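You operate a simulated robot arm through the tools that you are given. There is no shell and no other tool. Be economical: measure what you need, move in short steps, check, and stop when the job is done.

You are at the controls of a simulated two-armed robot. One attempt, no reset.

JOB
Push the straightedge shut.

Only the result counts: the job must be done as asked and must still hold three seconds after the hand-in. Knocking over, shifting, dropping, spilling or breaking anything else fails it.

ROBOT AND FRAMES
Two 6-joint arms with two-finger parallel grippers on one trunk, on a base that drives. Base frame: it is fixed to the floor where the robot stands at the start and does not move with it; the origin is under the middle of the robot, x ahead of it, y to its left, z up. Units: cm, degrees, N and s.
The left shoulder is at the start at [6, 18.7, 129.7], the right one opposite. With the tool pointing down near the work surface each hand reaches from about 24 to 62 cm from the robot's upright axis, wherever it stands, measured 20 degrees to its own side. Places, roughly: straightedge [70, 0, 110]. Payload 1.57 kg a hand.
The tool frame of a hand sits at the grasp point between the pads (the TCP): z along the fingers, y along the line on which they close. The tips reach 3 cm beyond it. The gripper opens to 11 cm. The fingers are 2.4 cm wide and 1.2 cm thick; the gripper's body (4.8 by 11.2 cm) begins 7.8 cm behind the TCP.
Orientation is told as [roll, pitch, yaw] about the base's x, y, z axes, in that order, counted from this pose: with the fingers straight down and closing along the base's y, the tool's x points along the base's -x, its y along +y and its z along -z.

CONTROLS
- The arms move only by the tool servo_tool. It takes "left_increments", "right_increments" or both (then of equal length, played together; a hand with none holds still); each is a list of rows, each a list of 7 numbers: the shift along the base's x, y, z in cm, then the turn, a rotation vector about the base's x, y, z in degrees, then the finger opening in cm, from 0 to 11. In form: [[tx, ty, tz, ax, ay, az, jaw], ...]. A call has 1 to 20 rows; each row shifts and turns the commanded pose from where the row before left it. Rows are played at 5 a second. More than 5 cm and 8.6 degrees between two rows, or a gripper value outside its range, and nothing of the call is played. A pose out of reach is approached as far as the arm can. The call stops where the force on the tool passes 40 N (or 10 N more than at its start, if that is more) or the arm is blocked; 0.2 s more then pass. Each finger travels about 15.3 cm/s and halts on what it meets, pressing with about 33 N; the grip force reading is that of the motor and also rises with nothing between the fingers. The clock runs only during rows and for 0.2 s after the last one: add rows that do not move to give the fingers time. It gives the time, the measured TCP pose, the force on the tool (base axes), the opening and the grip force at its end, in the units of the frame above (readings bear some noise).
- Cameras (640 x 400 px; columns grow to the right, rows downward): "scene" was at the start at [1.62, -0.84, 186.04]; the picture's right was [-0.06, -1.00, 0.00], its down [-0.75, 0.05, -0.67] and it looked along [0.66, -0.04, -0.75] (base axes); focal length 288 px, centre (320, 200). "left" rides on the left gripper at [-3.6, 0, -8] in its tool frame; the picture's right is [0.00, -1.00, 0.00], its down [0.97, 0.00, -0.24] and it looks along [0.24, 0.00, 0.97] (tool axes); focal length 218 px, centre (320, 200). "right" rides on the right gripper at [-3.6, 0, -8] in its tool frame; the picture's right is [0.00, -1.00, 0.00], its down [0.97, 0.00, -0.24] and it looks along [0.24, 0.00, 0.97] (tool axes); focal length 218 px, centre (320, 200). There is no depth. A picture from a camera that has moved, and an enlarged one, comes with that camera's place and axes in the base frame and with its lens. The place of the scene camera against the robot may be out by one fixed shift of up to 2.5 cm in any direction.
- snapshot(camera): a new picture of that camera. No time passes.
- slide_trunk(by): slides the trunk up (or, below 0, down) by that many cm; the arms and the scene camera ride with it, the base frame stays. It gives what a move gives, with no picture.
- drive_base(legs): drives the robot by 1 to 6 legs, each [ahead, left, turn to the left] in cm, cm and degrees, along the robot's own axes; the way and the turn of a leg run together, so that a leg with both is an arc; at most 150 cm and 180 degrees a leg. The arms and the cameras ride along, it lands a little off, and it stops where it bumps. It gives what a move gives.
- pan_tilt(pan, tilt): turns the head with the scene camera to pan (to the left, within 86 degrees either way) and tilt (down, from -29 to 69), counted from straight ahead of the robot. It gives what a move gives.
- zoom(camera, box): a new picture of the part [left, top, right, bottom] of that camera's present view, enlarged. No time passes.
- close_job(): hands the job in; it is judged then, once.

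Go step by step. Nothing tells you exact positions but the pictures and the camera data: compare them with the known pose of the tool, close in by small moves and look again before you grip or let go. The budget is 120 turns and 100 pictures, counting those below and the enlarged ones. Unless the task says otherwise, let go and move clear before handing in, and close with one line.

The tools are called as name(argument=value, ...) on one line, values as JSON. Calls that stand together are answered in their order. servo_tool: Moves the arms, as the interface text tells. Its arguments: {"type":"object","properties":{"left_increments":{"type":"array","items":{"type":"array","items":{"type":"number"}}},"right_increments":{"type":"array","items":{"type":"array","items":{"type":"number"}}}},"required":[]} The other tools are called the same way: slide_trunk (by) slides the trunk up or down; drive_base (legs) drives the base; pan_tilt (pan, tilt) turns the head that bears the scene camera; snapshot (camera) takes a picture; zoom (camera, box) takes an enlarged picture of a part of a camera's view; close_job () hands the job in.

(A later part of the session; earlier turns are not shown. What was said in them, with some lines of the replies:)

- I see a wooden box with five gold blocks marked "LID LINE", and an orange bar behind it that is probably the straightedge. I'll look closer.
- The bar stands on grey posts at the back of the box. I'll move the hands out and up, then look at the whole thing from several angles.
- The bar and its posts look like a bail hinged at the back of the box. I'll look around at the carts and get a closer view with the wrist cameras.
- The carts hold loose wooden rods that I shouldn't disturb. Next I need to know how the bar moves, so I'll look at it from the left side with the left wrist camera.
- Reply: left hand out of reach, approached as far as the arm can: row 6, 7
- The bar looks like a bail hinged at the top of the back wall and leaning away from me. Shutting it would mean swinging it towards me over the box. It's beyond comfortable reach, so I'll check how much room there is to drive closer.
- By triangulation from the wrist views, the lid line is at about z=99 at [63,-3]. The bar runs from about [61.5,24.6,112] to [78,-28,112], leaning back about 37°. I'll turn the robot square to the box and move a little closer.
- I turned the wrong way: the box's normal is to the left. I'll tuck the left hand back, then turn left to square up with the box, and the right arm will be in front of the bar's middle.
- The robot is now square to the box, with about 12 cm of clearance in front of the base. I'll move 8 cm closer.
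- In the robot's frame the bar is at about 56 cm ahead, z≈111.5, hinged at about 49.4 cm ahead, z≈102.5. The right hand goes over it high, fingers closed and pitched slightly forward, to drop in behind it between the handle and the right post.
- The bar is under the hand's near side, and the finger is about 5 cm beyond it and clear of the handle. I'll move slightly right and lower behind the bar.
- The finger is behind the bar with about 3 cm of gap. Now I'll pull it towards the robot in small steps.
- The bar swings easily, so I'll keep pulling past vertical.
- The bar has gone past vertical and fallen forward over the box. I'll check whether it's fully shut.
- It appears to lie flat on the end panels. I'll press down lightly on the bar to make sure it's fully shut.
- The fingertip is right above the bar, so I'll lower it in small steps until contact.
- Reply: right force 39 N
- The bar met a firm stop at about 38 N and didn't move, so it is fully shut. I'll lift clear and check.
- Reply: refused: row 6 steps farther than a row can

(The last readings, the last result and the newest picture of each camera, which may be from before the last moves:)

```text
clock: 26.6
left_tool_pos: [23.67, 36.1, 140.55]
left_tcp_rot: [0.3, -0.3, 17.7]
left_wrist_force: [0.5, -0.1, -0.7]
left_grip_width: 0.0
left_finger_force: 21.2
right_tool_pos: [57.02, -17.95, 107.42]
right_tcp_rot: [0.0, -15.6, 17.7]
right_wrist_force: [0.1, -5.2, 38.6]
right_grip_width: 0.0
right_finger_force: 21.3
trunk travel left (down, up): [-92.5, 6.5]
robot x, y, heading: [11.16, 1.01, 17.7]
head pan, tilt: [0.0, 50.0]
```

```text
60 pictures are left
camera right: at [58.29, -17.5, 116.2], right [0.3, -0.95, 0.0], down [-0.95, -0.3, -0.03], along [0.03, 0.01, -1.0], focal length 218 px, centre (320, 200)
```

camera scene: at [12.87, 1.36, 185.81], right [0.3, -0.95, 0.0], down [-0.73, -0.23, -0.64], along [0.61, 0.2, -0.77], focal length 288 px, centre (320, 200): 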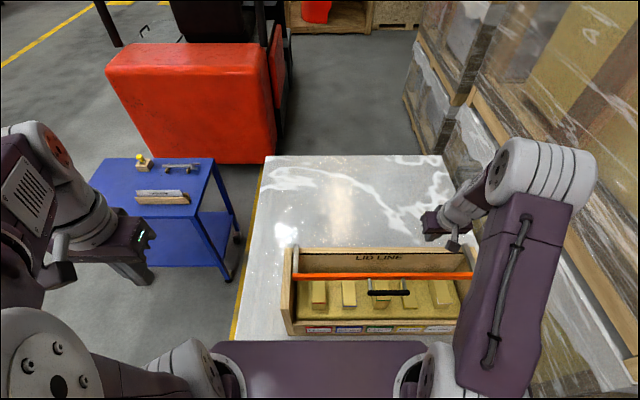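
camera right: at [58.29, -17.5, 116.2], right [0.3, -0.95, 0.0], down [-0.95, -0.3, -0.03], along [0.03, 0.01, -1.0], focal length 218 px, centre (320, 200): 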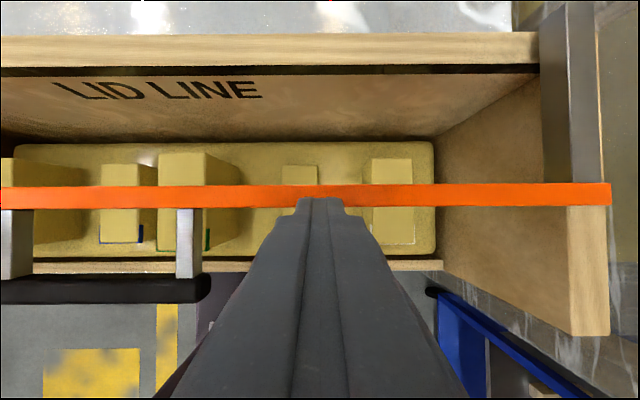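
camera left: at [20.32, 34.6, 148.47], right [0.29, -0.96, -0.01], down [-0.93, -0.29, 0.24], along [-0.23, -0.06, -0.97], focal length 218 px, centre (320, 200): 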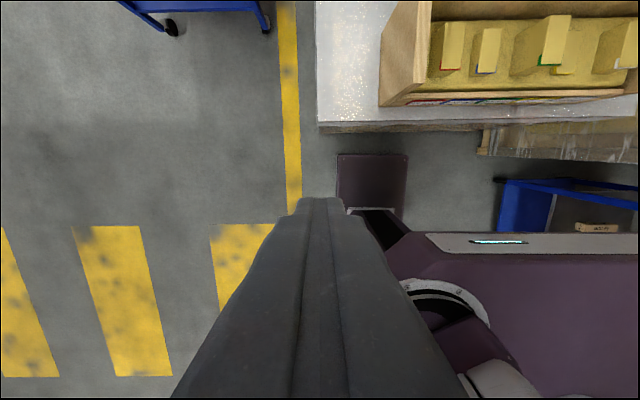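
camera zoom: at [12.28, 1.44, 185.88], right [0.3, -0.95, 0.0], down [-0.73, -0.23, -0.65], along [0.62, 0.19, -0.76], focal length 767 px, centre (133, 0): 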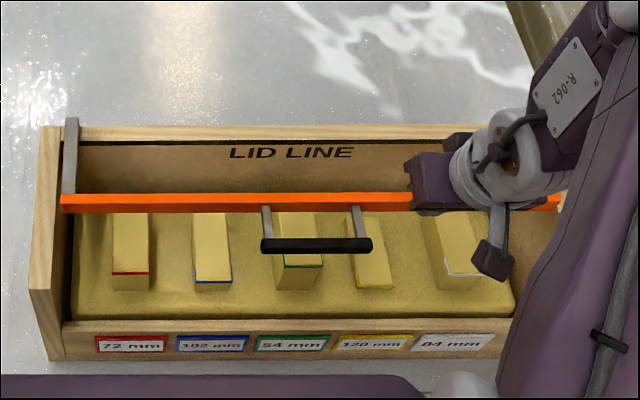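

One row was too long, so nothing was played. I'll repeat the lift with shorter steps.

servo_tool(right_increments=[[0, 0, 1, 0, 0, 0, 0], [0, 0, 3, 0, 0, 0, 0], [0, 0, 4, 0, 0, 0, 0], [0, 0, 4, 0, 0, 0, 0], [0, 0, 4, 0, 0, 0, 0], [0, 0, 4, 0, 0, 0, 0], [-3, -1, 0, 0, 0, 0, 0], [-3, -1, 0, 0, 0, 0, 0], [-3, -1, 0, 0, 0, 0, 0], [0, 0, 0, 0, 0, 0, 0]])

snapshot(camera="scene")

snapshot(camera="right")

```text
clock: 28.9
left_tool_pos: [24.17, 36.1, 140.37]
left_tcp_rot: [0.4, -0.1, 17.8]
left_wrist_force: [-0.3, -0.3, -0.9]
left_grip_width: 0.01
left_finger_force: 21.1
right_tool_pos: [48.13, -20.77, 126.56]
right_tcp_rot: [0.0, -15.1, 17.7]
right_wrist_force: [0.6, -1.1, -1.0]
right_grip_width: 0.01
right_finger_force: 20.8
trunk travel left (down, up): [-92.5, 6.5]
robot x, y, heading: [11.12, 1.21, 17.5]
head pan, tilt: [0.0, 50.0]
```

```text
59 pictures are left
camera scene: at [12.91, 1.4, 185.81], right [0.3, -0.95, 0.0], down [-0.73, -0.23, -0.64], along [0.61, 0.19, -0.77], focal length 288 px, centre (320, 200)
```

scene: 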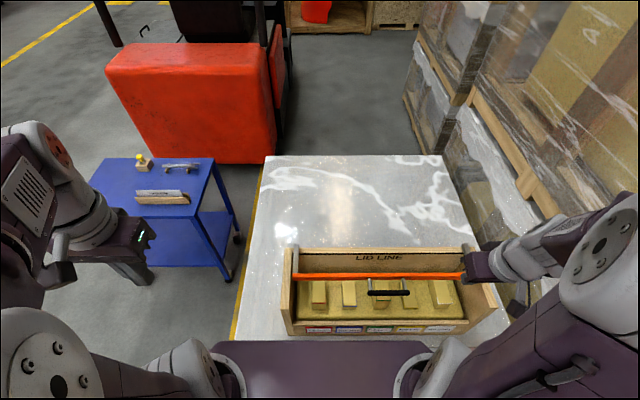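

```text
58 pictures are left
camera right: at [49.41, -20.29, 135.54], right [0.3, -0.95, 0.0], down [-0.95, -0.3, -0.02], along [0.02, 0.0, -1.0], focal length 218 px, centre (320, 200)
```

right: 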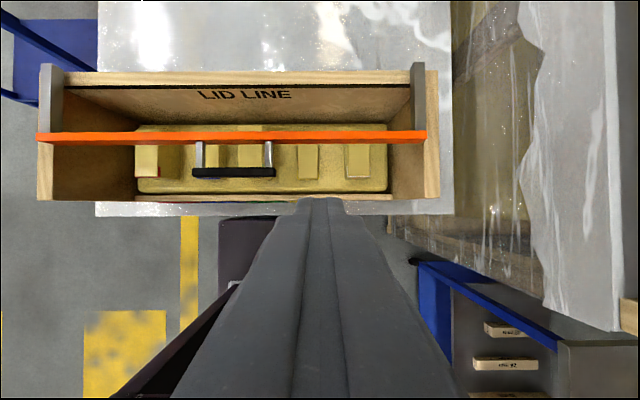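

The straightedge lies flat across the box on its end panels, nothing else looks disturbed, and the hand is clear. I'm handing in.

close_job()

```text
The job is handed in.
```

The straightedge is shut: I swung it forward over the box, pressed it to a firm stop at about 38 N, and left it lying flat on the end panels.
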